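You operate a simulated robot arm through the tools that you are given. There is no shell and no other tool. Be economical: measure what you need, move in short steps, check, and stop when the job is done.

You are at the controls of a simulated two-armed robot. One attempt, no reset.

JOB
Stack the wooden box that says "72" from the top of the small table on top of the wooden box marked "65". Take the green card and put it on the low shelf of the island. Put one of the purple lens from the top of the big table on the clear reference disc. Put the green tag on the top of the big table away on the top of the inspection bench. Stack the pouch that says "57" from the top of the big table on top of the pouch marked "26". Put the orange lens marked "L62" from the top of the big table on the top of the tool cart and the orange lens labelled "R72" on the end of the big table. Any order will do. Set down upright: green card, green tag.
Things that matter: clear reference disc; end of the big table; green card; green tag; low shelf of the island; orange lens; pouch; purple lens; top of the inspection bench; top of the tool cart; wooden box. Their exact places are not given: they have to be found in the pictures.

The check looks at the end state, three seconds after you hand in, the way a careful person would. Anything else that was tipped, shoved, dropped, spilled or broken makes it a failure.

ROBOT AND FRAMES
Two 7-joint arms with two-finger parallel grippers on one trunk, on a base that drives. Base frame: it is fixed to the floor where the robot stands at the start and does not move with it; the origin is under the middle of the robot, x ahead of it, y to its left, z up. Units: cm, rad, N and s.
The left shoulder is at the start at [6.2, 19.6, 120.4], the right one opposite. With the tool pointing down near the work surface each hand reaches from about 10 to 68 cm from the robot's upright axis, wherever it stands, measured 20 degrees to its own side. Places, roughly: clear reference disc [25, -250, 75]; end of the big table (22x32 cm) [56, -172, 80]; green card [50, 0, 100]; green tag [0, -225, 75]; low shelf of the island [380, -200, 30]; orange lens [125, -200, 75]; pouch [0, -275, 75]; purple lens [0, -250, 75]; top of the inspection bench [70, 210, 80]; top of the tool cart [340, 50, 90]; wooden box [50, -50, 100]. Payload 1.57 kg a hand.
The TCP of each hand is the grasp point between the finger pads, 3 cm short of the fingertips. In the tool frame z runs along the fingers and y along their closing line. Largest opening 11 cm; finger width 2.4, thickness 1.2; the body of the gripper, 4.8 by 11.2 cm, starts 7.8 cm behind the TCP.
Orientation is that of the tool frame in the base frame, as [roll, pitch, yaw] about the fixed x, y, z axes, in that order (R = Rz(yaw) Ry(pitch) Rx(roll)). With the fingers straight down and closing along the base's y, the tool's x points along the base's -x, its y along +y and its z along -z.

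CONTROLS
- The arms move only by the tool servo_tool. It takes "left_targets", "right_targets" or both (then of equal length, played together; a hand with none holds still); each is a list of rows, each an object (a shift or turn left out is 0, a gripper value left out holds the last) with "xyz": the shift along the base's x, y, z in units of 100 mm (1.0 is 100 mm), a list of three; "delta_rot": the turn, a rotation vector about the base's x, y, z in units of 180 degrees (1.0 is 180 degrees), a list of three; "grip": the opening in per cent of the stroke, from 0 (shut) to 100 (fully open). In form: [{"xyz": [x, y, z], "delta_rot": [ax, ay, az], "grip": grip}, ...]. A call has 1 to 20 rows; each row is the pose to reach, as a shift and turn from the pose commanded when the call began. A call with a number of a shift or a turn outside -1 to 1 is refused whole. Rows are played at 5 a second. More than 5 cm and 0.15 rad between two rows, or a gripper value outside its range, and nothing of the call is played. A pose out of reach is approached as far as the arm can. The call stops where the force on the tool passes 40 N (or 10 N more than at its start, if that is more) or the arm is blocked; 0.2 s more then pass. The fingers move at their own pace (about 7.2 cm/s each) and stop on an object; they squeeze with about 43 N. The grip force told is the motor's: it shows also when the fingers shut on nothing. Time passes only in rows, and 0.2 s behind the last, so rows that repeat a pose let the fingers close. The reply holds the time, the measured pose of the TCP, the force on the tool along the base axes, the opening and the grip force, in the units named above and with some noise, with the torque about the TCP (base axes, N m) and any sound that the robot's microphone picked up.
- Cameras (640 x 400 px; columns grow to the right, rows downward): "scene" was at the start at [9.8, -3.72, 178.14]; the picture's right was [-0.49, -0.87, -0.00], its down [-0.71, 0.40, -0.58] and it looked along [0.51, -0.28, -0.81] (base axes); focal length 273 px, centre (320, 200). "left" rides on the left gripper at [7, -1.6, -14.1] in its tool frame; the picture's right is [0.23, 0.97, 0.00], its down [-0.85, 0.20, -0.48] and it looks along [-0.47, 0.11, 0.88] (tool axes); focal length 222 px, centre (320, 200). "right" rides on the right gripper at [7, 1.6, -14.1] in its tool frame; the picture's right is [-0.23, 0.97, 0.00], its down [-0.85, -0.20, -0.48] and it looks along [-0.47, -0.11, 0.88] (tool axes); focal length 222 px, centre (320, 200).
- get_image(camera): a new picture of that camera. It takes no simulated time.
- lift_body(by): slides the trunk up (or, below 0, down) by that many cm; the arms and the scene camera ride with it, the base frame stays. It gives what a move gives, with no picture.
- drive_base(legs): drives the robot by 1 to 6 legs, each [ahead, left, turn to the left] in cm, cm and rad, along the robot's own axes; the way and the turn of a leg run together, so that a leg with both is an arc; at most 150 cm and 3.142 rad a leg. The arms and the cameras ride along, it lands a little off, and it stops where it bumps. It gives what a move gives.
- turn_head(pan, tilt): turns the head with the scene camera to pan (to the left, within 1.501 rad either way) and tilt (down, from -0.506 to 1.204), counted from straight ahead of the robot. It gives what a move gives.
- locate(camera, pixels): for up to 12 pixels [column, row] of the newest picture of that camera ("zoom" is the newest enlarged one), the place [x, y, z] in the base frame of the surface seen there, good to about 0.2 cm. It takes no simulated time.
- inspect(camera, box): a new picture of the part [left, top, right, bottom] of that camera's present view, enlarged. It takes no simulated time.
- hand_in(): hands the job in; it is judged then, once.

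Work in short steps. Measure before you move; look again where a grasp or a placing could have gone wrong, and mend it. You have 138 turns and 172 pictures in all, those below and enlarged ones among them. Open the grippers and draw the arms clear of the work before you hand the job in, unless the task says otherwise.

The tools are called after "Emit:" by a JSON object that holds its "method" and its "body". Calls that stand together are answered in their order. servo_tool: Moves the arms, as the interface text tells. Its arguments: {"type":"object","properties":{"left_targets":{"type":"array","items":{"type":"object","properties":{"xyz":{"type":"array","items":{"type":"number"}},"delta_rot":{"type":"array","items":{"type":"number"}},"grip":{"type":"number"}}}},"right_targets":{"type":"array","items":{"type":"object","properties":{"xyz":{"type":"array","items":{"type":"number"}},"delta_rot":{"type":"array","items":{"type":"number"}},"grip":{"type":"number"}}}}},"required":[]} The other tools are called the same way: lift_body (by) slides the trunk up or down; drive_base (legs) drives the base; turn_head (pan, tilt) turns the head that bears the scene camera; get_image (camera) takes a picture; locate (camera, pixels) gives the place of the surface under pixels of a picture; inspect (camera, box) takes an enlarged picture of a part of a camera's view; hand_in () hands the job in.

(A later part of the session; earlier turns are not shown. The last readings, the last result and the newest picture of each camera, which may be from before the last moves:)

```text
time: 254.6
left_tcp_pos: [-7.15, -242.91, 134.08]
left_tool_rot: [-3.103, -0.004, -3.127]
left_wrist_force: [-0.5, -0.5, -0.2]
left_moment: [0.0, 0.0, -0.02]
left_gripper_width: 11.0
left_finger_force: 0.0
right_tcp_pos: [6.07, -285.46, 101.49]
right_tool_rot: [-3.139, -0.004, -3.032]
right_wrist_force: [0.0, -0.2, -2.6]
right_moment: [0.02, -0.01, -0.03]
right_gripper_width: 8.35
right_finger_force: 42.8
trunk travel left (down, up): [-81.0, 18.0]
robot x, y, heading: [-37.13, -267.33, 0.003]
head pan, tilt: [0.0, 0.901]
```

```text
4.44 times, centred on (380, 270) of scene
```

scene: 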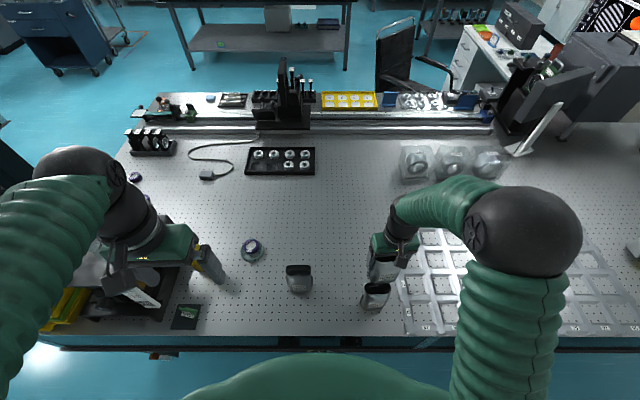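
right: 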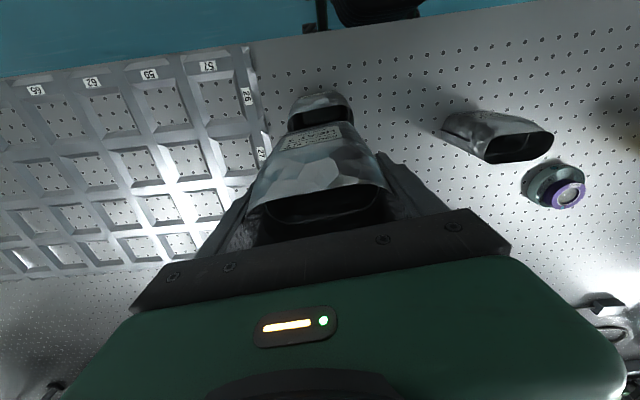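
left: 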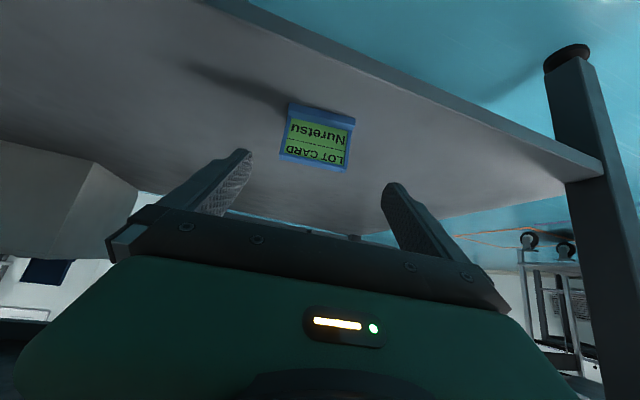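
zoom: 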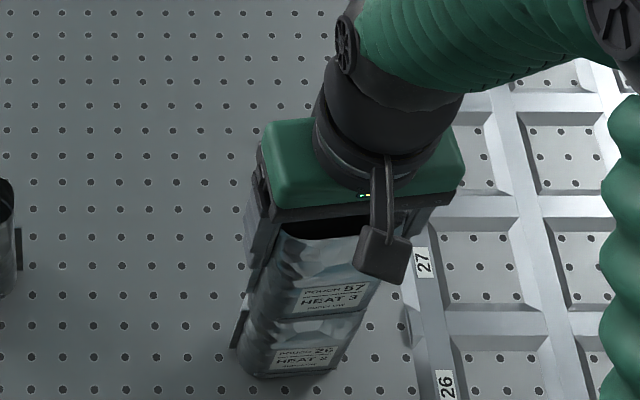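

No contact yet; I lower up to 0.5 cm more slowly.

Emit:
{"method": "servo_tool", "body": {"right_targets": [{"xyz": [-0.02, -0.02, -0.015]}, {"xyz": [-0.02, -0.02, -0.03]}, {"xyz": [-0.02, -0.02, -0.03]}]}}

Emit:
{"method": "inspect", "body": {"camera": "right", "box": [220, 60, 430, 240]}}

```text
time: 255.4
left_tcp_pos: [-7.2, -242.93, 134.05]
left_tool_rot: [-3.102, -0.004, -3.126]
left_wrist_force: [0.0, -0.1, -0.1]
left_moment: [-0.05, -0.03, 0.03]
left_gripper_width: 10.98
left_finger_force: 0.1
right_tcp_pos: [5.72, -285.8, 101.23]
right_tool_rot: [-3.137, -0.004, -3.03]
right_wrist_force: [0.5, -0.3, -2.6]
right_moment: [0.0, 0.01, 0.02]
right_gripper_width: 8.37
right_finger_force: 43.1
trunk travel left (down, up): [-81.0, 18.0]
robot x, y, heading: [-37.31, -267.02, -0.001]
head pan, tilt: [0.0, 0.901]
```

```text
2.22 times, centred on (325, 150) of right
```

zoom: 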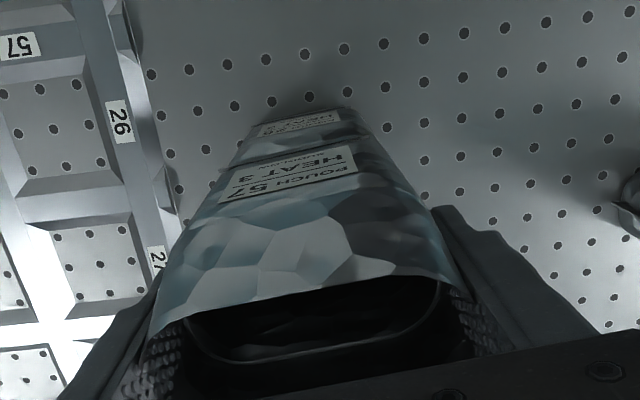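

Still no contact. I check the labels' relative offset again.

Emit:
{"method": "locate", "body": {"camera": "zoom", "pixels": [[225, 193], [352, 163], [262, 130], [338, 116], [290, 160], [285, 148], [300, 290]]}}

Emit:
{"method": "servo_tool", "body": {"right_targets": [{"xyz": [0, 0, -0.015]}, {"xyz": [0, 0, -0.03]}, {"xyz": [0, 0, -0.045]}, {"xyz": [0, 0, -0.045]}]}}

Emit:
{"method": "inspect", "body": {"camera": "scene", "box": [345, 245, 405, 315]}}

```text
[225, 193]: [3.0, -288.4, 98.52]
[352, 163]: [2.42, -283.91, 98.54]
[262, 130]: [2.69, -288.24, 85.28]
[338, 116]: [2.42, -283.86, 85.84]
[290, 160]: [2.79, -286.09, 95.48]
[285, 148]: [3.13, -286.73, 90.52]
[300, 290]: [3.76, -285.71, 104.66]
```

```text
time: 256.4
left_tcp_pos: [-7.05, -242.95, 133.98]
left_tool_rot: [-3.103, -0.005, -3.125]
left_wrist_force: [0.5, 0.2, 0.0]
left_moment: [0.02, -0.02, 0.01]
left_gripper_width: 10.98
left_finger_force: 0.0
right_tcp_pos: [5.76, -285.67, 100.5]
right_tool_rot: [-3.138, -0.003, -3.031]
right_wrist_force: [-0.4, -0.5, -3.0]
right_moment: [0.02, -0.05, -0.02]
right_gripper_width: 8.34
right_finger_force: 43.3
trunk travel left (down, up): [-81.0, 18.0]
robot x, y, heading: [-37.07, -266.88, 0.0]
head pan, tilt: [0.0, 0.901]
```

```text
5.71 times, centred on (375, 280) of scene
```

zoom: 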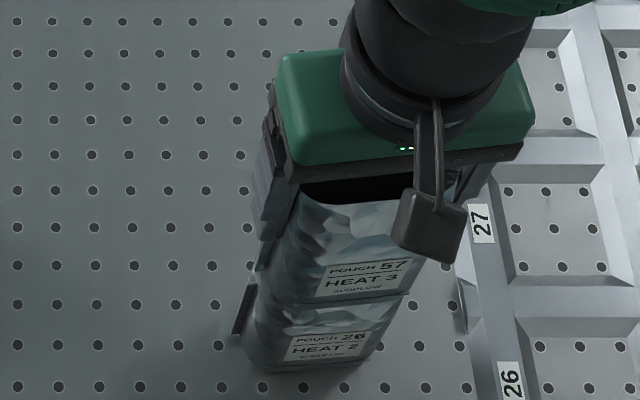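

Labels are now 12.3 cm apart vertically against 12.6 body height, so contact is near. I keep lowering in 1.5 mm steps.

Emit:
{"method": "servo_tool", "body": {"right_targets": [{"xyz": [0, 0, -0.015]}, {"xyz": [0, 0, -0.03]}, {"xyz": [0, 0, -0.03]}]}}

Emit:
{"method": "inspect", "body": {"camera": "scene", "box": [345, 265, 405, 305]}}

```text
time: 257.2
left_tcp_pos: [-7.1, -242.91, 133.95]
left_tool_rot: [-3.101, -0.002, -3.127]
left_wrist_force: [0.7, -0.3, 0.1]
left_moment: [0.01, 0.01, 0.02]
left_gripper_width: 11.01
left_finger_force: 0.1
right_tcp_pos: [5.65, -285.66, 100.27]
right_tool_rot: [-3.138, -0.006, -3.032]
right_wrist_force: [0.9, 0.3, -2.3]
right_moment: [-0.02, -0.01, -0.01]
right_gripper_width: 8.38
right_finger_force: 42.6
trunk travel left (down, up): [-81.0, 18.0]
robot x, y, heading: [-37.17, -267.25, -0.001]
head pan, tilt: [0.0, 0.901]
```

```text
10.00 times, centred on (375, 285) of scene
```

zoom: 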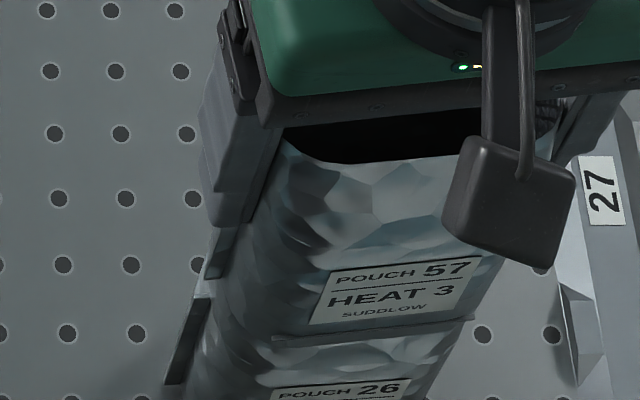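

The base still hasn't met resistance; the mouth's inner surface appears recessed. I lower another 0.6 in fine steps.

Emit:
{"method": "servo_tool", "body": {"right_targets": [{"xyz": [0, 0, -0.015]}, {"xyz": [0, 0, -0.03]}, {"xyz": [0, 0, -0.045]}, {"xyz": [0, 0, -0.06]}, {"xyz": [0, 0, -0.06]}]}}

Emit:
{"method": "inspect", "body": {"camera": "scene", "box": [345, 265, 405, 305]}}

```text
time: 258.4
left_tcp_pos: [-7.09, -242.98, 134.04]
left_tool_rot: [-3.103, -0.004, -3.128]
left_wrist_force: [0.2, -0.1, 0.9]
left_moment: [-0.03, 0.0, -0.01]
left_gripper_width: 11.01
left_finger_force: 0.0
right_tcp_pos: [5.62, -285.6, 99.63]
right_tool_rot: [-3.139, -0.006, -3.031]
right_wrist_force: [-0.5, 0.2, -2.2]
right_moment: [0.0, -0.01, -0.03]
right_gripper_width: 8.34
right_finger_force: 43.4
trunk travel left (down, up): [-81.0, 18.0]
robot x, y, heading: [-37.1, -266.88, -0.0]
head pan, tilt: [0.0, 0.901]
```

```text
10.00 times, centred on (375, 285) of scene
```

zoom: 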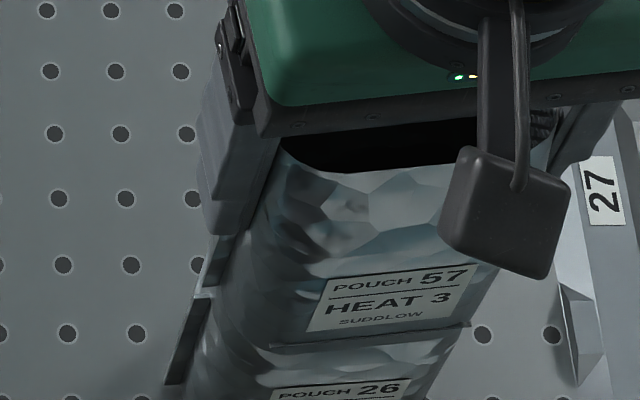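

I probe the recess depth using pouch 72's mouth.

Emit:
{"method": "inspect", "body": {"camera": "scene", "box": [280, 255, 320, 300]}}

Emit:
{"method": "locate", "body": {"camera": "zoom", "pixels": [[250, 100], [300, 100], [350, 100], [300, 75], [300, 120], [300, 140], [300, 60], [300, 160]]}}

```text
8.89 times, centred on (300, 278) of scene
```

zoom: 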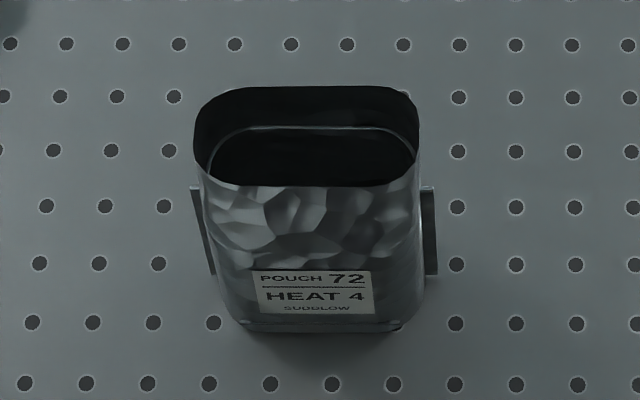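

```text
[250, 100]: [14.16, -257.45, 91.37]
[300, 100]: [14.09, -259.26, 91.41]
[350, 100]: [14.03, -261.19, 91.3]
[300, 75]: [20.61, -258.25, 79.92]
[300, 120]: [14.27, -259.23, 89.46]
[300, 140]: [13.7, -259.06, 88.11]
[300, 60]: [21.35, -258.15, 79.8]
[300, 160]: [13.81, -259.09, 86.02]
```

There's an inner ledge near z 89, so the pouches nest. I keep lowering with force watch.

Emit:
{"method": "servo_tool", "body": {"right_targets": [{"xyz": [0, 0, -0.02]}, {"xyz": [0, 0, -0.04]}, {"xyz": [0, 0, -0.06]}, {"xyz": [0, 0, -0.08]}, {"xyz": [0, 0, -0.1]}, {"xyz": [0, 0, -0.1]}]}}

Emit:
{"method": "inspect", "body": {"camera": "scene", "box": [345, 260, 405, 315]}}

```text
time: 259.8
left_tcp_pos: [-7.21, -242.94, 134.0]
left_tool_rot: [-3.101, -0.003, -3.125]
left_wrist_force: [0.1, 1.5, 0.5]
left_moment: [0.0, 0.02, 0.02]
left_gripper_width: 11.01
left_finger_force: 0.0
right_tcp_pos: [5.81, -285.64, 98.77]
right_tool_rot: [-3.138, -0.004, -3.032]
right_wrist_force: [-0.3, -0.3, -2.1]
right_moment: [-0.04, -0.01, -0.01]
right_gripper_width: 8.36
right_finger_force: 43.6
trunk travel left (down, up): [-81.0, 18.0]
robot x, y, heading: [-37.3, -266.83, 0.001]
head pan, tilt: [0.0, 0.901]
```

```text
7.27 times, centred on (375, 288) of scene
```

zoom: 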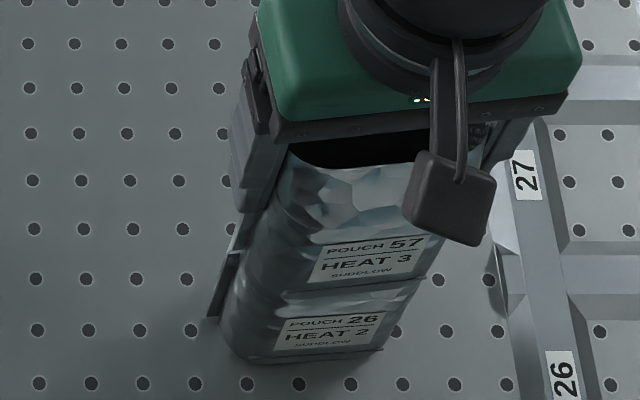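

Still free; I continue 1 cm more in fine steps.

Emit:
{"method": "servo_tool", "body": {"right_targets": [{"xyz": [0, 0, -0.02]}, {"xyz": [0, 0, -0.04]}, {"xyz": [0, 0, -0.06]}, {"xyz": [0, 0, -0.08]}, {"xyz": [0, 0, -0.1]}, {"xyz": [0, 0, -0.1]}]}}

Emit:
{"method": "inspect", "body": {"camera": "scene", "box": [345, 260, 405, 315]}}

```text
time: 261.3
left_tcp_pos: [-7.5, -242.77, 134.03]
left_tool_rot: [-3.103, -0.001, -3.128]
left_wrist_force: [0.6, -0.2, -0.1]
left_moment: [0.0, -0.01, -0.04]
left_gripper_width: 10.98
left_finger_force: 0.0
right_tcp_pos: [5.78, -285.81, 98.21]
right_tool_rot: [-3.137, 0.004, -3.031]
right_wrist_force: [-4.1, -1.7, 30.0]
right_moment: [1.0, 1.45, 0.27]
right_gripper_width: 8.34
right_finger_force: 43.1
trunk travel left (down, up): [-81.0, 18.0]
robot x, y, heading: [-37.4, -267.07, -0.004]
head pan, tilt: [0.0, 0.901]
stopped in row 6 (right hand): the force on the tool passed its limit at 42 N (the readings are from after the stop); the commanded pose is now the measured one
```

```text
7.27 times, centred on (375, 288) of scene
```

zoom: 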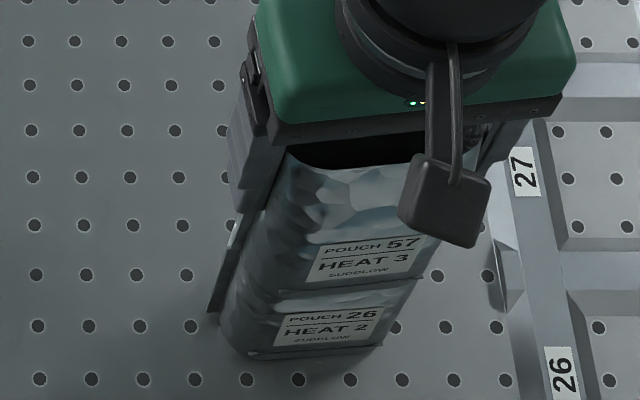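

Contact at TCP z≈98.2 (inner ledge), pressed 30 N. I ease up slightly, then open and withdraw.

Emit:
{"method": "servo_tool", "body": {"right_targets": [{"xyz": [0, 0, 0.005]}, {"xyz": [0, 0, 0.006]}, {"xyz": [0, 0, 0.006]}]}}

Emit:
{"method": "inspect", "body": {"camera": "right", "box": [220, 60, 430, 240]}}

```text
time: 262.1
left_tcp_pos: [-7.45, -242.89, 133.98]
left_tool_rot: [-3.102, 0.0, -3.129]
left_wrist_force: [0.3, 0.3, -0.3]
left_moment: [0.02, -0.02, 0.02]
left_gripper_width: 10.99
left_finger_force: 0.0
right_tcp_pos: [5.81, -285.8, 98.18]
right_tool_rot: [-3.138, 0.004, -3.031]
right_wrist_force: [-3.8, -1.3, 26.0]
right_moment: [1.04, 1.22, 0.16]
right_gripper_width: 8.33
right_finger_force: 43.6
trunk travel left (down, up): [-81.0, 18.0]
robot x, y, heading: [-37.33, -267.17, -0.001]
head pan, tilt: [0.0, 0.901]
```

```text
2.22 times, centred on (325, 150) of right
```

zoom: 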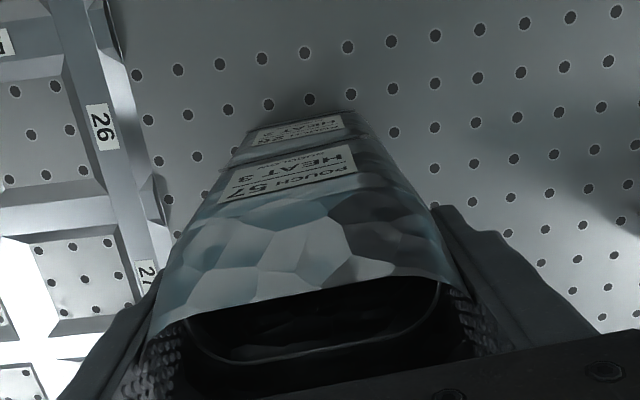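

The contact torque suggests one corner touches first. I ease up another 1.5 mm to unload before releasing.

Emit:
{"method": "servo_tool", "body": {"right_targets": [{"xyz": [0, 0, 0.01]}, {"xyz": [0, 0, 0.015]}, {"xyz": [0, 0, 0.015]}]}}

Emit:
{"method": "locate", "body": {"camera": "zoom", "pixels": [[225, 193], [352, 160], [250, 135], [342, 117], [245, 150], [350, 125]]}}

```text
time: 262.9
left_tcp_pos: [-7.17, -242.98, 134.07]
left_tool_rot: [-3.101, -0.002, -3.127]
left_wrist_force: [0.7, 0.2, 0.5]
left_moment: [-0.01, 0.0, 0.01]
left_gripper_width: 10.97
left_finger_force: 0.1
right_tcp_pos: [5.93, -285.65, 98.08]
right_tool_rot: [-3.137, 0.001, -3.033]
right_wrist_force: [-3.1, 1.4, 7.4]
right_moment: [0.49, 0.53, 0.11]
right_gripper_width: 8.36
right_finger_force: 42.9
trunk travel left (down, up): [-81.0, 18.0]
robot x, y, heading: [-37.07, -267.17, 0.001]
head pan, tilt: [0.0, 0.901]
```

```text
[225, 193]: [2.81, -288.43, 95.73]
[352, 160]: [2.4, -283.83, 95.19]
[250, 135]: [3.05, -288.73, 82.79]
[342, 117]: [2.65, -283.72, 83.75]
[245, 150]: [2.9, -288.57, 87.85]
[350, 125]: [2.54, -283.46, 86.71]
```

Labels align within 0.2 cm. I release gently and hold position to see whether it stays.

Emit:
{"method": "servo_tool", "body": {"right_targets": [{"grip": 80}, {"grip": 84}, {"grip": 88}, {"grip": 92}, {"grip": 92}]}}

Emit:
{"method": "inspect", "body": {"camera": "right", "box": [220, 60, 430, 240]}}

Emit:
{"method": "inspect", "body": {"camera": "scene", "box": [345, 260, 405, 315]}}

```text
time: 264.1
left_tcp_pos: [-7.24, -242.98, 134.01]
left_tool_rot: [-3.102, -0.002, -3.127]
left_wrist_force: [-0.4, 0.1, 0.0]
left_moment: [-0.01, 0.02, 0.02]
left_gripper_width: 11.0
left_finger_force: 0.0
right_tcp_pos: [5.99, -285.82, 98.19]
right_tool_rot: [-3.139, 0.002, -3.03]
right_wrist_force: [0.3, -0.7, 0.0]
right_moment: [0.0, -0.01, -0.02]
right_gripper_width: 10.12
right_finger_force: 0.1
trunk travel left (down, up): [-81.0, 18.0]
robot x, y, heading: [-37.55, -267.2, -0.002]
head pan, tilt: [0.0, 0.901]
```

```text
2.22 times, centred on (325, 150) of right
```

zoom: 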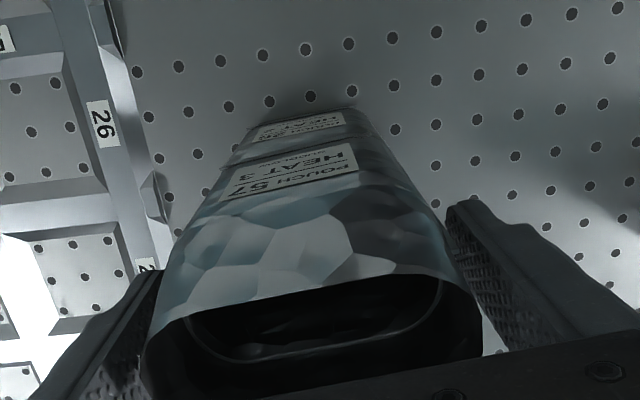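

```text
7.27 times, centred on (375, 288) of scene
```

zoom: 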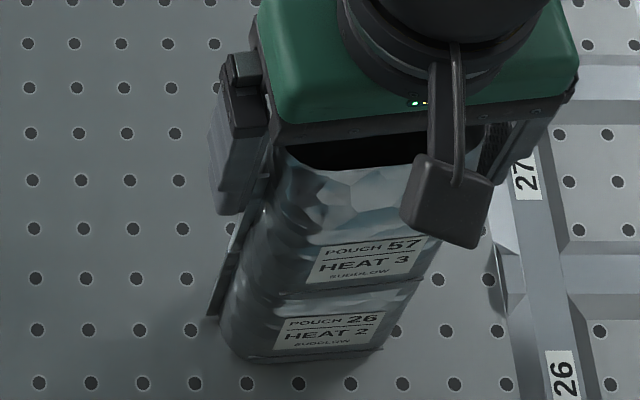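

It stays. I open fully and rise straight up.

Emit:
{"method": "servo_tool", "body": {"right_targets": [{"grip": 100}, {"xyz": [0, 0, 0.2], "grip": 100}, {"xyz": [0, 0, 0.5]}, {"xyz": [0, 0, 0.8]}, {"xyz": [0, 0, 1.0]}]}}

Emit:
{"method": "lift_body", "body": {"by": 8}}

Emit:
{"method": "get_image", "body": {"camera": "scene"}}

Emit:
{"method": "inspect", "body": {"camera": "scene", "box": [335, 240, 425, 320]}}

```text
time: 265.3
left_tcp_pos: [-7.17, -242.9, 133.94]
left_tool_rot: [-3.101, -0.003, -3.128]
left_wrist_force: [-0.3, 0.6, -0.3]
left_moment: [-0.03, 0.03, 0.03]
left_gripper_width: 11.01
left_finger_force: 0.0
right_tcp_pos: [5.98, -285.55, 108.12]
right_tool_rot: [-3.138, 0.001, -3.031]
right_wrist_force: [0.3, -0.4, 0.3]
right_moment: [0.01, 0.01, 0.03]
right_gripper_width: 11.02
right_finger_force: 0.0
trunk travel left (down, up): [-81.0, 18.0]
robot x, y, heading: [-37.55, -266.99, 0.0]
head pan, tilt: [0.0, 0.901]
```

```text
time: 266.4
left_tcp_pos: [-7.11, -242.97, 141.92]
left_tool_rot: [-3.101, -0.004, -3.129]
left_wrist_force: [-0.1, 0.1, -1.1]
left_moment: [-0.03, -0.03, 0.02]
left_gripper_width: 10.99
left_finger_force: 0.1
right_tcp_pos: [5.96, -285.66, 115.99]
right_tool_rot: [-3.138, 0.003, -3.032]
right_wrist_force: [0.0, -0.4, -0.1]
right_moment: [-0.02, -0.03, 0.02]
right_gripper_width: 11.0
right_finger_force: 0.1
trunk travel left (down, up): [-89.0, 10.0]
robot x, y, heading: [-37.36, -267.08, -0.003]
head pan, tilt: [0.0, 0.901]
```

```text
38 pictures are left
```

scene: 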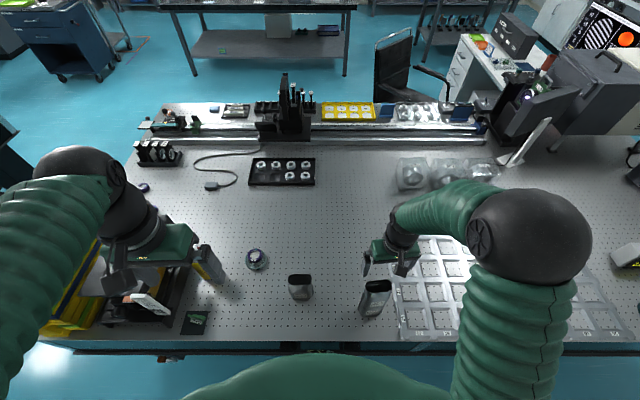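

```text
5.00 times, centred on (380, 280) of scene
```

zoom: 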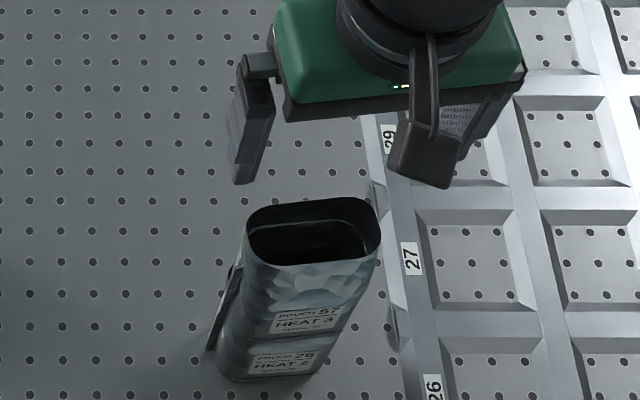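

The pouch stack stands. Now the green tag: I strafe left 50 cm so the right hand can reach it.

Emit:
{"method": "drive_base", "body": {"legs": [[0, 50, 0]]}}

Emit:
{"method": "get_image", "body": {"camera": "scene"}}

Emit:
{"method": "get_image", "body": {"camera": "right"}}

```text
time: 269.4
left_tcp_pos: [-7.67, -193.21, 142.08]
left_tool_rot: [-3.108, -0.004, -3.117]
left_wrist_force: [0.5, -0.7, -0.2]
left_moment: [-0.01, 0.01, 0.01]
left_gripper_width: 11.0
left_finger_force: 0.0
right_tcp_pos: [5.93, -235.64, 116.02]
right_tool_rot: [3.139, 0.002, -3.022]
right_wrist_force: [-0.4, -0.4, 0.9]
right_moment: [0.01, 0.02, 0.0]
right_gripper_width: 10.98
right_finger_force: 0.1
trunk travel left (down, up): [-89.0, 10.0]
robot x, y, heading: [-37.66, -216.87, 0.012]
head pan, tilt: [0.0, 0.901]
```

```text
36 pictures are left
```

scene: 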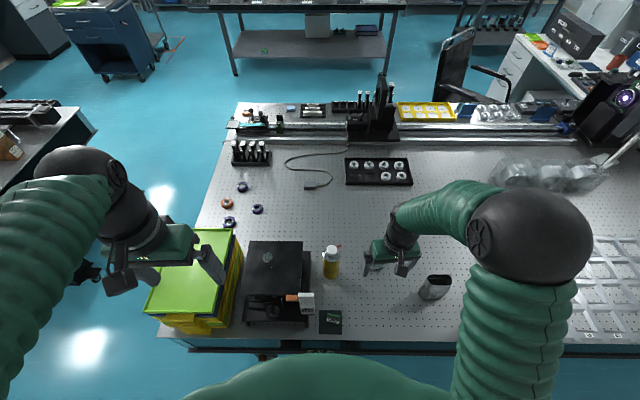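

```text
35 pictures are left
```

right: 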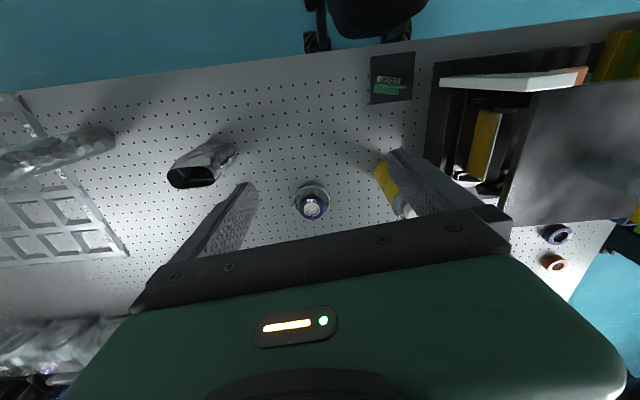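

I zoom on the tag in both views and measure.

Emit:
{"method": "inspect", "body": {"camera": "scene", "box": [290, 280, 350, 340]}}

Emit:
{"method": "inspect", "body": {"camera": "right", "box": [360, 40, 460, 115]}}

Emit:
{"method": "locate", "body": {"camera": "zoom", "pixels": [[110, 218], [270, 230], [110, 285], [270, 270], [190, 280], [190, 215], [110, 300], [280, 300], [490, 200], [190, 250], [60, 350], [430, 200]]}}

```text
6.67 times, centred on (320, 310) of scene
```

zoom: 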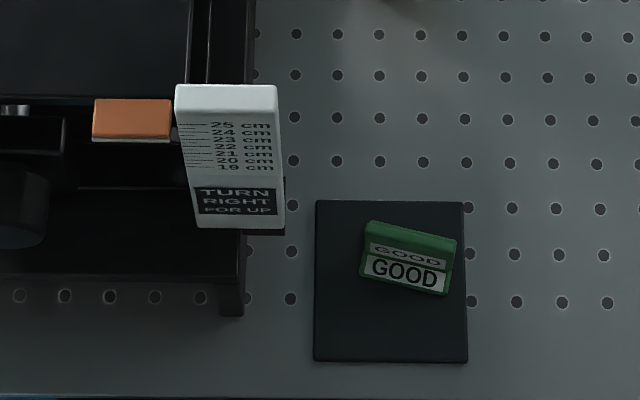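

```text
5.33 times, centred on (410, 78) of right
```

zoom: 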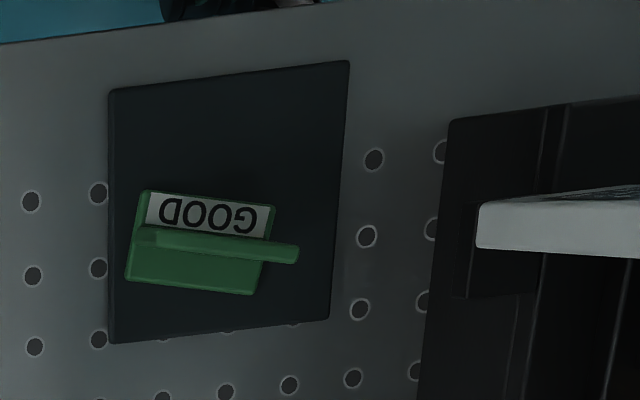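

```text
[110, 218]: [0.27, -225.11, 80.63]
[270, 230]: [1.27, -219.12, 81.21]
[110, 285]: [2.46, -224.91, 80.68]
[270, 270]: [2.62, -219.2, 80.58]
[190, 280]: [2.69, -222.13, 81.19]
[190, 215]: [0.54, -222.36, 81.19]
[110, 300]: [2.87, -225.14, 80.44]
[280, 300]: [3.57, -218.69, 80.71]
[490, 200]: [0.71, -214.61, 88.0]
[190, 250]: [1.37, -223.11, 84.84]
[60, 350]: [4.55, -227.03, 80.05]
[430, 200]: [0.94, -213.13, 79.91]
```

The tag centre is about (1.5,-221.9), yaw about -0.235, 5 cm long, top z about 85 on a mat at z 80.5. I bring the right hand over it, turned to match and part open.

Emit:
{"method": "servo_tool", "body": {"right_targets": [{"xyz": [-0.15, 0.3, 0], "delta_rot": [0, 0, -0.04], "grip": 70}, {"xyz": [-0.3, 0.6, 0], "delta_rot": [0, 0, -0.08]}, {"xyz": [-0.44, 0.9, 0], "delta_rot": [0, 0, -0.113]}, {"xyz": [-0.44, 1.0, -0.3], "delta_rot": [0, 0, -0.113]}, {"xyz": [-0.44, 1.0, -0.7], "delta_rot": [0, 0, -0.113]}, {"xyz": [-0.44, 1.0, -1.0], "delta_rot": [0, 0, -0.113]}]}}

Emit:
{"method": "servo_tool", "body": {"right_targets": [{"xyz": [0, 0.34, 0]}, {"xyz": [0, 0.34, -0.4]}, {"xyz": [0, 0.34, -0.8]}, {"xyz": [0, 0.34, -0.8]}]}}

Emit:
{"method": "get_image", "body": {"camera": "right"}}

Emit:
{"method": "inspect", "body": {"camera": "scene", "box": [280, 250, 370, 345]}}

```text
time: 270.8
left_tcp_pos: [-7.82, -192.26, 141.94]
left_tool_rot: [-3.101, -0.004, -3.117]
left_wrist_force: [0.4, 0.4, 0.7]
left_moment: [0.0, 0.01, 0.0]
left_gripper_width: 11.01
left_finger_force: 0.1
right_tcp_pos: [1.32, -224.9, 106.0]
right_tool_rot: [-3.138, 0.003, 2.908]
right_wrist_force: [-0.8, 0.4, -0.3]
right_moment: [-0.04, -0.01, -0.02]
right_gripper_width: 7.7
right_finger_force: 0.1
trunk travel left (down, up): [-89.0, 10.0]
robot x, y, heading: [-38.04, -217.13, 0.008]
head pan, tilt: [0.0, 0.901]
```

```text
time: 271.8
left_tcp_pos: [-7.94, -192.53, 142.08]
left_tool_rot: [-3.101, -0.002, -3.116]
left_wrist_force: [-0.7, 0.3, -0.1]
left_moment: [0.01, 0.02, 0.03]
left_gripper_width: 11.0
left_finger_force: 0.1
right_tcp_pos: [1.13, -221.95, 97.71]
right_tool_rot: [-3.136, 0.003, 2.908]
right_wrist_force: [0.3, 0.2, -0.1]
right_moment: [0.0, -0.03, 0.0]
right_gripper_width: 7.72
right_finger_force: 0.1
trunk travel left (down, up): [-89.0, 10.0]
robot x, y, heading: [-37.71, -217.16, 0.008]
head pan, tilt: [0.0, 0.901]
```

```text
32 pictures are left
```

right: 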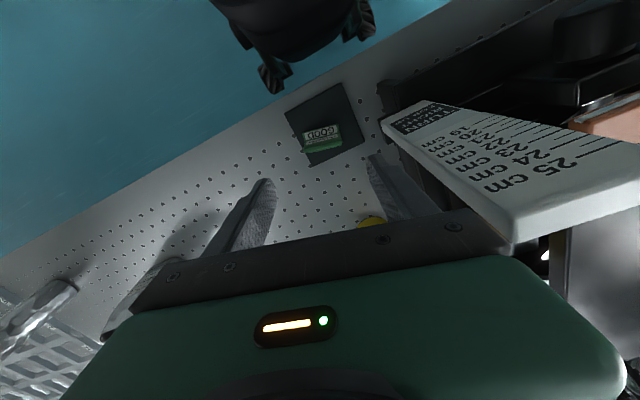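

```text
4.21 times, centred on (325, 298) of scene
```

zoom: 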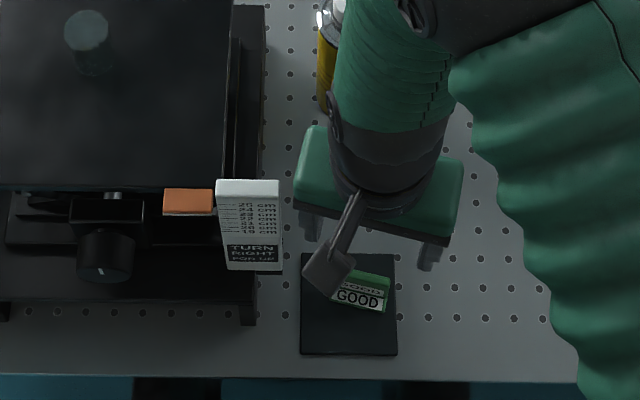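

The tag is centred at (322,138), as projected. I check the ruler sign's right edge for clearance before descending.

Emit:
{"method": "locate", "body": {"camera": "zoom", "pixels": [[276, 186], [279, 225], [280, 262], [255, 300], [298, 170], [340, 298], [384, 300], [334, 275], [390, 285]]}}

```text
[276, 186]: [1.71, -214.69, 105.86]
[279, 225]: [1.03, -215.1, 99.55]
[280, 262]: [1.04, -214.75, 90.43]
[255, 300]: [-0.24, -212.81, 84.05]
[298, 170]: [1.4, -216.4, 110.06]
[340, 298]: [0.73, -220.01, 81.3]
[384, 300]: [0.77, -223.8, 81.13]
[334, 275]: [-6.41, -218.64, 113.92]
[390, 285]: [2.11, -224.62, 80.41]
```

The gap to the ruler is about 1.3 cm. I shift (+0.3,-0.3) and descend in two stages.

Emit:
{"method": "servo_tool", "body": {"right_targets": [{"xyz": [0.03, -0.03, -0.1]}, {"xyz": [0.03, -0.03, -0.4]}, {"xyz": [0.03, -0.03, -0.7]}, {"xyz": [0.03, -0.03, -0.9]}, {"xyz": [0.03, -0.03, -0.9]}]}}

Emit:
{"method": "get_image", "body": {"camera": "right"}}

```text
time: 273.0
left_tcp_pos: [-7.69, -192.5, 141.97]
left_tool_rot: [-3.101, -0.003, -3.117]
left_wrist_force: [-0.4, 0.1, 0.3]
left_moment: [0.0, -0.01, 0.0]
left_gripper_width: 10.99
left_finger_force: 0.0
right_tcp_pos: [1.48, -222.16, 88.95]
right_tool_rot: [-3.136, 0.002, 2.905]
right_wrist_force: [0.6, 0.4, -0.5]
right_moment: [0.0, 0.02, 0.0]
right_gripper_width: 7.71
right_finger_force: 0.0
trunk travel left (down, up): [-89.0, 10.0]
robot x, y, heading: [-37.68, -216.89, 0.011]
head pan, tilt: [0.0, 0.901]
```

```text
30 pictures are left
```

right: 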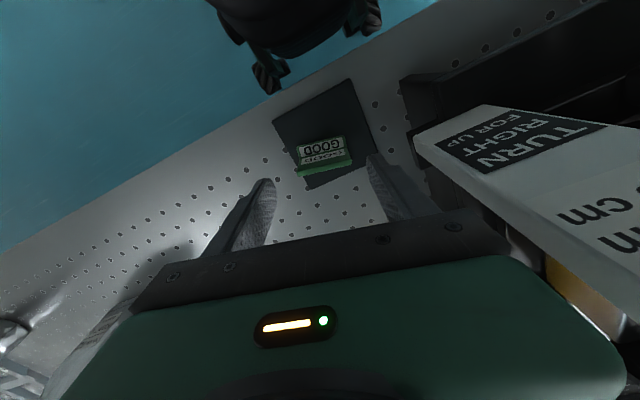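

Clear and centred. I descend to z 84.1, close, and read the width.

Emit:
{"method": "servo_tool", "body": {"right_targets": [{"xyz": [0, 0, -0.25]}, {"xyz": [0, 0, -0.48]}, {"xyz": [0, 0, -0.48], "grip": 0}, {"xyz": [0, 0, -0.48], "grip": 0}, {"xyz": [0, 0, -0.48], "grip": 0}, {"xyz": [0, 0, -0.48], "grip": 0}]}}

Emit:
{"method": "get_image", "body": {"camera": "right"}}

```text
time: 274.4
left_tcp_pos: [-7.7, -192.5, 141.95]
left_tool_rot: [-3.102, -0.002, -3.117]
left_wrist_force: [-0.5, 0.6, 0.2]
left_moment: [0.01, 0.0, 0.0]
left_gripper_width: 11.0
left_finger_force: 0.0
right_tcp_pos: [1.72, -221.87, 84.3]
right_tool_rot: [-3.135, 0.002, 2.906]
right_wrist_force: [0.1, 0.2, 0.3]
right_moment: [0.04, 0.0, -0.05]
right_gripper_width: 4.86
right_finger_force: 43.5
trunk travel left (down, up): [-89.0, 10.0]
robot x, y, heading: [-38.01, -216.82, 0.009]
head pan, tilt: [0.0, 0.901]
```

```text
29 pictures are left
```

right: 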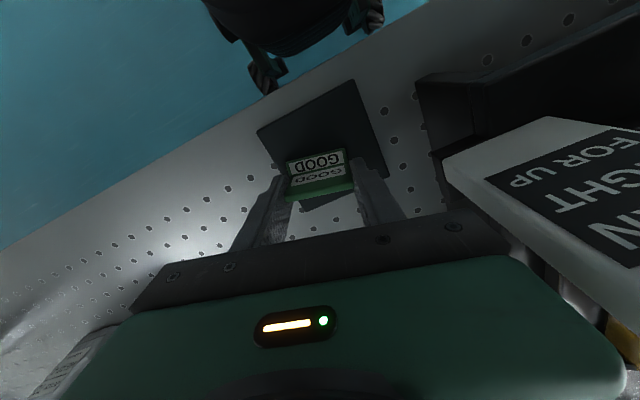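

Gripped at 4.9 cm. I lift straight up, back away from the table, and strafe out of the aisle.

Emit:
{"method": "servo_tool", "body": {"right_targets": [{"xyz": [0, 0, 0.3], "grip": 0}, {"xyz": [0, 0, 0.7]}, {"xyz": [0, 0, 1.0]}, {"xyz": [0, 0, 1.0]}]}}

Emit:
{"method": "lift_body", "body": {"by": 10}}

Emit:
{"method": "drive_base", "body": {"legs": [[-14, 0, 0], [0, 107, -0.01]]}}

Emit:
{"method": "get_image", "body": {"camera": "right"}}

```text
time: 275.4
left_tcp_pos: [-7.68, -192.48, 142.03]
left_tool_rot: [-3.102, -0.003, -3.117]
left_wrist_force: [-0.1, 0.0, 0.1]
left_moment: [-0.02, -0.02, 0.01]
left_gripper_width: 11.02
left_finger_force: 0.1
right_tcp_pos: [1.98, -221.95, 94.3]
right_tool_rot: [-3.137, 0.002, 2.906]
right_wrist_force: [0.3, -0.4, -0.4]
right_moment: [-0.01, -0.01, -0.03]
right_gripper_width: 4.87
right_finger_force: 43.2
trunk travel left (down, up): [-89.0, 10.0]
robot x, y, heading: [-37.75, -217.11, 0.014]
head pan, tilt: [0.0, 0.901]
```

```text
time: 276.7
left_tcp_pos: [-7.69, -192.48, 152.11]
left_tool_rot: [-3.1, -0.003, -3.119]
left_wrist_force: [-0.6, -1.1, -0.2]
left_moment: [0.0, -0.01, 0.03]
left_gripper_width: 11.01
left_finger_force: 0.1
right_tcp_pos: [1.97, -222.03, 104.33]
right_tool_rot: [-3.136, 0.003, 2.907]
right_wrist_force: [-0.5, -0.6, 0.0]
right_moment: [0.0, 0.0, 0.01]
right_gripper_width: 4.89
right_finger_force: 42.6
trunk travel left (down, up): [-99.0, 0.0]
robot x, y, heading: [-37.49, -216.75, 0.011]
head pan, tilt: [0.0, 0.901]
```

```text
time: 283.2
left_tcp_pos: [-22.26, -85.28, 152.04]
left_tool_rot: [-3.102, -0.005, -3.121]
left_wrist_force: [-0.8, 0.7, -0.6]
left_moment: [-0.01, -0.02, -0.02]
left_gripper_width: 11.0
left_finger_force: 0.1
right_tcp_pos: [-12.76, -114.79, 104.31]
right_tool_rot: [-3.139, 0.002, 2.901]
right_wrist_force: [-0.5, -0.1, -0.2]
right_moment: [-0.01, 0.01, -0.02]
right_gripper_width: 4.88
right_finger_force: 43.4
trunk travel left (down, up): [-99.0, 0.0]
robot x, y, heading: [-52.44, -109.16, 0.006]
head pan, tilt: [0.0, 0.901]
```

```text
28 pictures are left
```

right: 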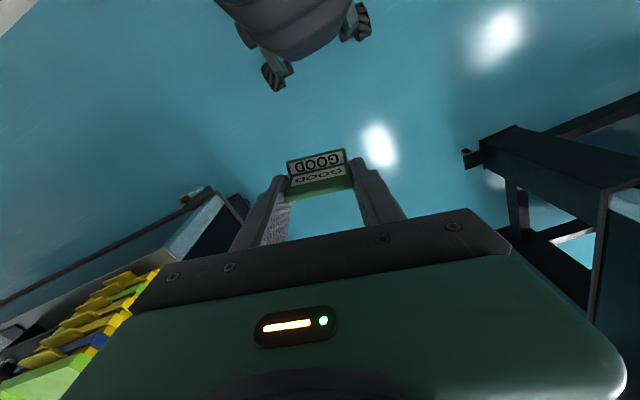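

The tag is secure and I'm out of the aisle. I look left for the route to the inspection bench.

Emit:
{"method": "turn_head", "body": {"pan": 1.1, "tilt": 0.45}}

Emit:
{"method": "get_image", "body": {"camera": "scene"}}

```text
time: 284.5
left_tcp_pos: [-22.41, -84.99, 151.98]
left_tool_rot: [-3.101, -0.001, -3.122]
left_wrist_force: [-0.4, 0.0, -0.9]
left_moment: [-0.02, 0.03, -0.02]
left_gripper_width: 11.01
left_finger_force: 0.0
right_tcp_pos: [-12.92, -114.58, 104.4]
right_tool_rot: [-3.137, 0.001, 2.901]
right_wrist_force: [0.9, -0.7, -0.1]
right_moment: [0.0, 0.01, -0.01]
right_gripper_width: 4.87
right_finger_force: 43.1
trunk travel left (down, up): [-99.0, 0.0]
robot x, y, heading: [-52.29, -109.36, 0.009]
head pan, tilt: [1.1, 0.45]
```

```text
27 pictures are left
```

scene: 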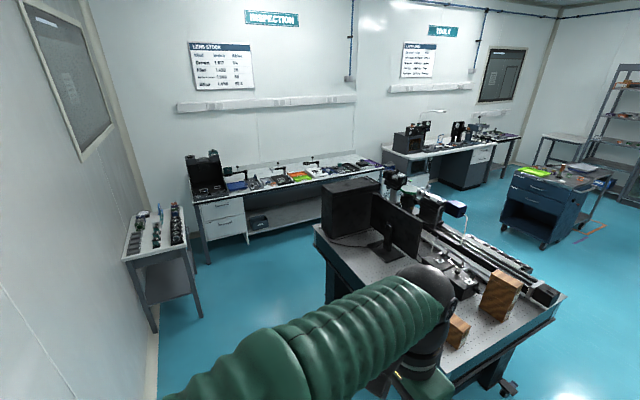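

The inspection bench is under the INSPECTION sign. I locate its edge and the obstacles on the way.

Emit:
{"method": "locate", "body": {"camera": "scene", "pixels": [[200, 203], [250, 193], [320, 180], [300, 176], [240, 182], [265, 190], [315, 233], [150, 330], [198, 315], [235, 240], [345, 170], [290, 240]]}}

Emit:
{"method": "inspect", "body": {"camera": "scene", "box": [180, 140, 400, 260]}}

```text
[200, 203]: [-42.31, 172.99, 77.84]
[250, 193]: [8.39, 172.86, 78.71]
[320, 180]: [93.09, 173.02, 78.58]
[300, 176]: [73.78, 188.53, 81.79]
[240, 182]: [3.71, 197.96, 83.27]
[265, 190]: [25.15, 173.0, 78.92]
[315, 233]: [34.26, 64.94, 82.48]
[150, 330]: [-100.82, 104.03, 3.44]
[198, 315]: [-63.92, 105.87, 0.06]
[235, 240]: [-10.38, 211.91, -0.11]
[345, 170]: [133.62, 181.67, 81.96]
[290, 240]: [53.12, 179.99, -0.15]
```

```text
2.91 times, centred on (290, 200) of scene
```

zoom: 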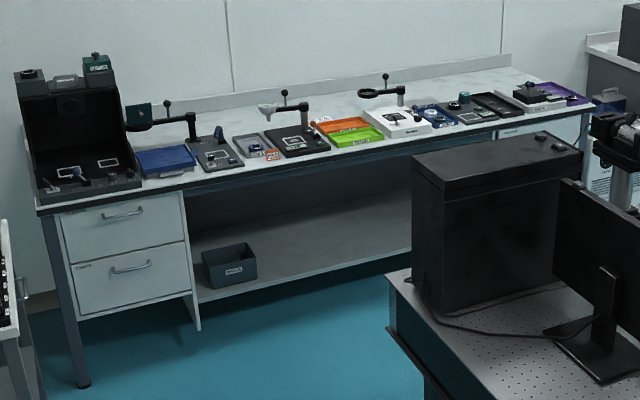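

The corridor between the side cart (x<-63) and small table (x>34) is clear. I drive around to face the bench.

Emit:
{"method": "drive_base", "body": {"legs": [[36, 0, 0], [0, 0, 1.56], [145, 0, 0], [86, 0, 0]]}}

Emit:
{"method": "turn_head", "body": {"pan": -0.7, "tilt": 0.6}}

Emit:
{"method": "get_image", "body": {"camera": "scene"}}

```text
time: 301.4
left_tcp_pos: [-26.49, 151.82, 152.02]
left_tool_rot: [-3.102, 0.001, -1.629]
left_wrist_force: [-0.1, -0.4, 0.7]
left_moment: [0.0, 0.0, 0.01]
left_gripper_width: 10.99
left_finger_force: 0.1
right_tcp_pos: [3.7, 159.05, 104.4]
right_tool_rot: [-3.138, 0.003, -1.889]
right_wrist_force: [0.2, -0.4, -0.3]
right_moment: [0.01, -0.02, 0.01]
right_gripper_width: 4.86
right_finger_force: 42.8
trunk travel left (down, up): [-99.0, 0.0]
robot x, y, heading: [-4.7, 120.12, 1.494]
head pan, tilt: [1.1, 0.45]
```

```text
time: 303.2
left_tcp_pos: [-26.45, 151.98, 152.11]
left_tool_rot: [-3.103, -0.001, -1.629]
left_wrist_force: [-0.8, -0.7, -0.2]
left_moment: [-0.01, -0.06, 0.02]
left_gripper_width: 10.98
left_finger_force: 0.1
right_tcp_pos: [3.7, 159.19, 104.38]
right_tool_rot: [-3.137, 0.001, -1.89]
right_wrist_force: [0.1, 0.3, -1.0]
right_moment: [0.02, -0.01, 0.02]
right_gripper_width: 4.89
right_finger_force: 42.9
trunk travel left (down, up): [-99.0, 0.0]
robot x, y, heading: [-4.15, 120.57, 1.494]
head pan, tilt: [-0.7, 0.6]
```

```text
25 pictures are left
```

scene: 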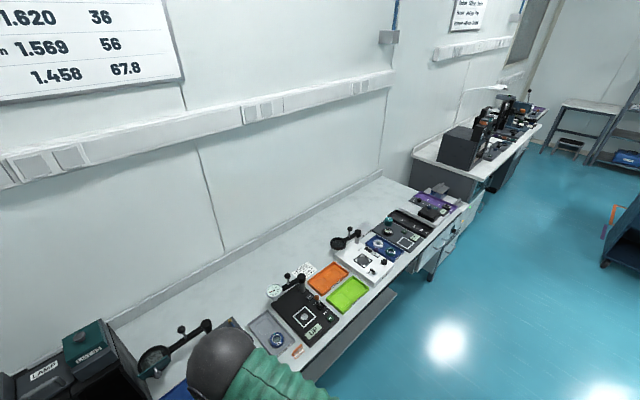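

The back strip of the bench is empty. I measure the free area behind the orange tray.

Emit:
{"method": "locate", "body": {"camera": "scene", "pixels": [[327, 278], [308, 268], [320, 255], [300, 255], [345, 250], [348, 295], [370, 285], [352, 238], [375, 220], [336, 262], [372, 290], [300, 270]]}}

Emit:
{"method": "inspect", "body": {"camera": "scene", "box": [250, 190, 410, 330]}}

```text
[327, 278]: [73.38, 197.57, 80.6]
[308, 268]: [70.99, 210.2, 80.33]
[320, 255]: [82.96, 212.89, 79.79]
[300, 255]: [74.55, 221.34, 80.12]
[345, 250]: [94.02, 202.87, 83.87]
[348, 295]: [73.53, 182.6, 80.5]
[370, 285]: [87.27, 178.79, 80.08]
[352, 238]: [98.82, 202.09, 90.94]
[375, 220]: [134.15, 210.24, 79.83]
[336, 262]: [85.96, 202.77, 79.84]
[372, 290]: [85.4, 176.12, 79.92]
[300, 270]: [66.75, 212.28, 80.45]
```

```text
2.86 times, centred on (330, 260) of scene
```

zoom: 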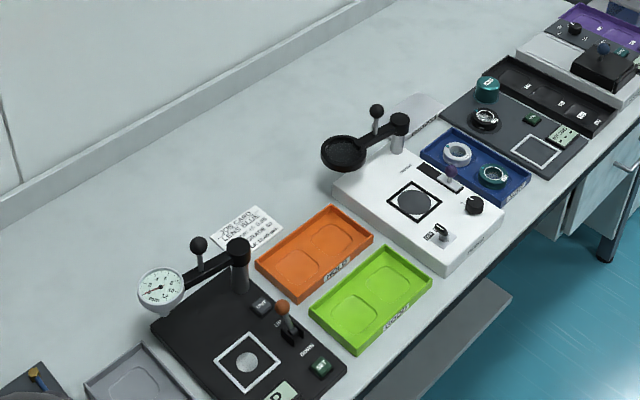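

Candidate spot is (80,209), behind the orange tray and right of the paper. I check the magnifier's reach there.

Emit:
{"method": "locate", "body": {"camera": "zoom", "pixels": [[324, 155], [343, 150], [362, 160], [255, 265], [335, 208], [283, 225], [245, 205], [376, 112], [300, 185], [215, 240], [290, 130]]}}

```text
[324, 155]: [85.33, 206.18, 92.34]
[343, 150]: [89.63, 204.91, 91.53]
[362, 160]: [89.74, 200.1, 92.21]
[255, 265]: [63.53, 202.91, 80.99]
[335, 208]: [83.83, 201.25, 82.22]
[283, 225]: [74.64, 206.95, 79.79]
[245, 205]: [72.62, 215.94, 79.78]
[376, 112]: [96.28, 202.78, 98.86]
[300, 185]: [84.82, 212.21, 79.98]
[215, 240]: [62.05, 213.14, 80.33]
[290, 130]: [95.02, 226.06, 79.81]
```

The spot (78,208.5) works with the gripper turned slightly away from the magnifier. I drive to about (60,137).

Emit:
{"method": "drive_base", "body": {"legs": [[0, 0, 0.077], [0, -64, 0], [17, 0, 0]]}}

Emit:
{"method": "get_image", "body": {"camera": "right"}}

Emit:
{"method": "locate", "body": {"camera": "right", "pixels": [[280, 70], [365, 20], [300, 20], [275, 85], [360, 35], [320, 45]]}}

```text
time: 308.3
left_tcp_pos: [34.91, 167.05, 152.17]
left_tool_rot: [-3.103, 0.002, -1.555]
left_wrist_force: [0.6, 0.0, -0.3]
left_moment: [0.01, -0.01, 0.03]
left_gripper_width: 11.01
left_finger_force: 0.1
right_tcp_pos: [64.44, 176.69, 104.43]
right_tool_rot: [-3.137, 0.006, -1.814]
right_wrist_force: [0.2, -0.7, -0.8]
right_moment: [0.03, 0.0, 0.0]
right_gripper_width: 4.86
right_finger_force: 43.2
trunk travel left (down, up): [-99.0, 0.0]
robot x, y, heading: [59.43, 137.39, 1.572]
head pan, tilt: [-0.7, 0.6]
```

```text
23 pictures are left
```

right: 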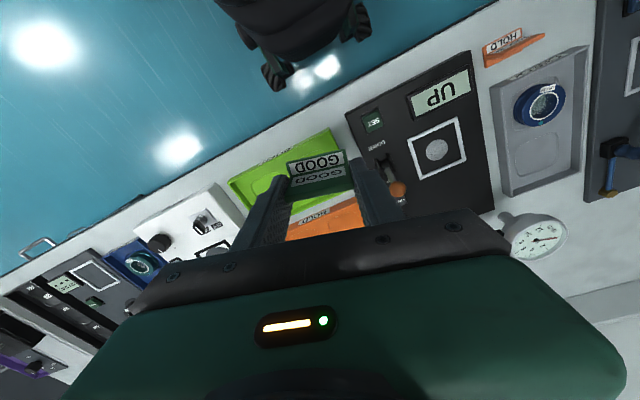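

```text
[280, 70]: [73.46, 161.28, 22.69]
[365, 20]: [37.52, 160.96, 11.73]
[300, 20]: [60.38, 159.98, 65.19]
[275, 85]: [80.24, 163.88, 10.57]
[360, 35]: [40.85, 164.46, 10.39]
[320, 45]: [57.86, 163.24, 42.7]
```

The base front reaches 27 cm ahead of centre, leaving 9 cm to the bench. I move ahead 4 cm more, and swing the tag up and toward the spot.

Emit:
{"method": "drive_base", "body": {"legs": [[4, -2, 0]]}}

Emit:
{"method": "servo_tool", "body": {"right_targets": [{"xyz": [0.2, 0.2, 0.25], "delta_rot": [0, 0, 0.04]}, {"xyz": [0.45, 0.4, 0.5], "delta_rot": [0, 0, 0.08]}, {"xyz": [0.7, 0.6, 0.7], "delta_rot": [0, 0, 0.12]}, {"xyz": [0.95, 0.9, 0.7], "delta_rot": [0, 0, 0.15]}, {"xyz": [1.0, 1.0, 0.7], "delta_rot": [0, 0, 0.15]}]}}

Emit:
{"method": "servo_tool", "body": {"right_targets": [{"xyz": [0.1, 0.4, 0]}, {"xyz": [0.1, 0.8, 0]}, {"xyz": [0.1, 1.0, 0]}, {"xyz": [0.1, 1.0, 0]}]}}

Emit:
{"method": "turn_head", "body": {"pan": -0.2, "tilt": 0.8}}

Emit:
{"method": "get_image", "body": {"camera": "scene"}}

```text
time: 309.2
left_tcp_pos: [37.24, 170.56, 152.33]
left_tool_rot: [-3.101, 0.005, -1.554]
left_wrist_force: [0.3, 0.2, -0.1]
left_moment: [0.03, -0.01, 0.02]
left_gripper_width: 11.01
left_finger_force: 0.1
right_tcp_pos: [66.54, 180.31, 104.71]
right_tool_rot: [-3.14, 0.009, -1.815]
right_wrist_force: [-0.1, -0.7, -0.4]
right_moment: [0.02, -0.01, 0.0]
right_gripper_width: 4.85
right_finger_force: 43.1
trunk travel left (down, up): [-99.0, 0.0]
robot x, y, heading: [61.12, 141.95, 1.579]
head pan, tilt: [-0.7, 0.6]
```

```text
time: 310.4
left_tcp_pos: [35.89, 171.92, 151.8]
left_tool_rot: [-3.095, -0.004, -1.552]
left_wrist_force: [-0.3, 0.9, 0.2]
left_moment: [0.01, -0.04, 0.03]
left_gripper_width: 10.99
left_finger_force: 0.0
right_tcp_pos: [75.66, 191.25, 111.21]
right_tool_rot: [-3.134, -0.002, -1.341]
right_wrist_force: [0.0, -0.2, -0.1]
right_moment: [0.02, -0.02, 0.01]
right_gripper_width: 4.9
right_finger_force: 43.2
trunk travel left (down, up): [-99.0, 0.0]
robot x, y, heading: [61.11, 141.96, 1.575]
head pan, tilt: [-0.7, 0.6]
```

```text
time: 311.4
left_tcp_pos: [36.18, 171.3, 151.95]
left_tool_rot: [-3.097, 0.001, -1.553]
left_wrist_force: [0.3, -0.2, 0.0]
left_moment: [0.02, -0.03, -0.02]
left_gripper_width: 10.97
left_finger_force: 0.1
right_tcp_pos: [76.84, 200.88, 111.56]
right_tool_rot: [-3.135, 0.003, -1.343]
right_wrist_force: [-0.5, 0.1, 0.4]
right_moment: [0.01, -0.04, -0.05]
right_gripper_width: 4.87
right_finger_force: 43.6
trunk travel left (down, up): [-99.0, 0.0]
robot x, y, heading: [61.4, 142.18, 1.572]
head pan, tilt: [-0.7, 0.6]
```

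```text
time: 312.4
left_tcp_pos: [36.47, 171.34, 152.08]
left_tool_rot: [-3.098, 0.001, -1.554]
left_wrist_force: [0.3, -0.5, 0.5]
left_moment: [0.0, -0.04, 0.0]
left_gripper_width: 11.01
left_finger_force: 0.1
right_tcp_pos: [77.17, 200.89, 111.61]
right_tool_rot: [-3.135, 0.003, -1.346]
right_wrist_force: [-0.1, -0.5, 0.6]
right_moment: [0.03, -0.01, 0.0]
right_gripper_width: 4.89
right_finger_force: 42.7
trunk travel left (down, up): [-99.0, 0.0]
robot x, y, heading: [61.49, 141.61, 1.578]
head pan, tilt: [-0.201, 0.799]
```

```text
22 pictures are left
```

scene: 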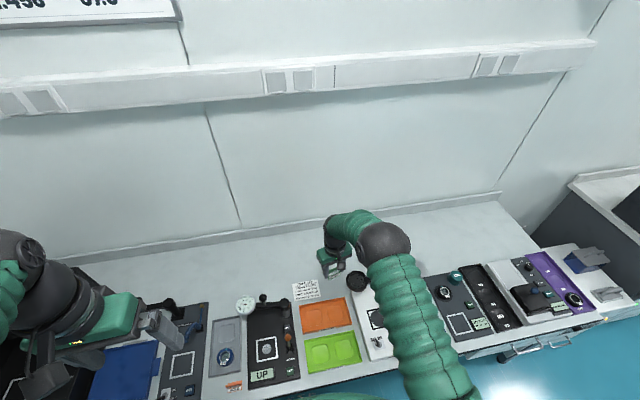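

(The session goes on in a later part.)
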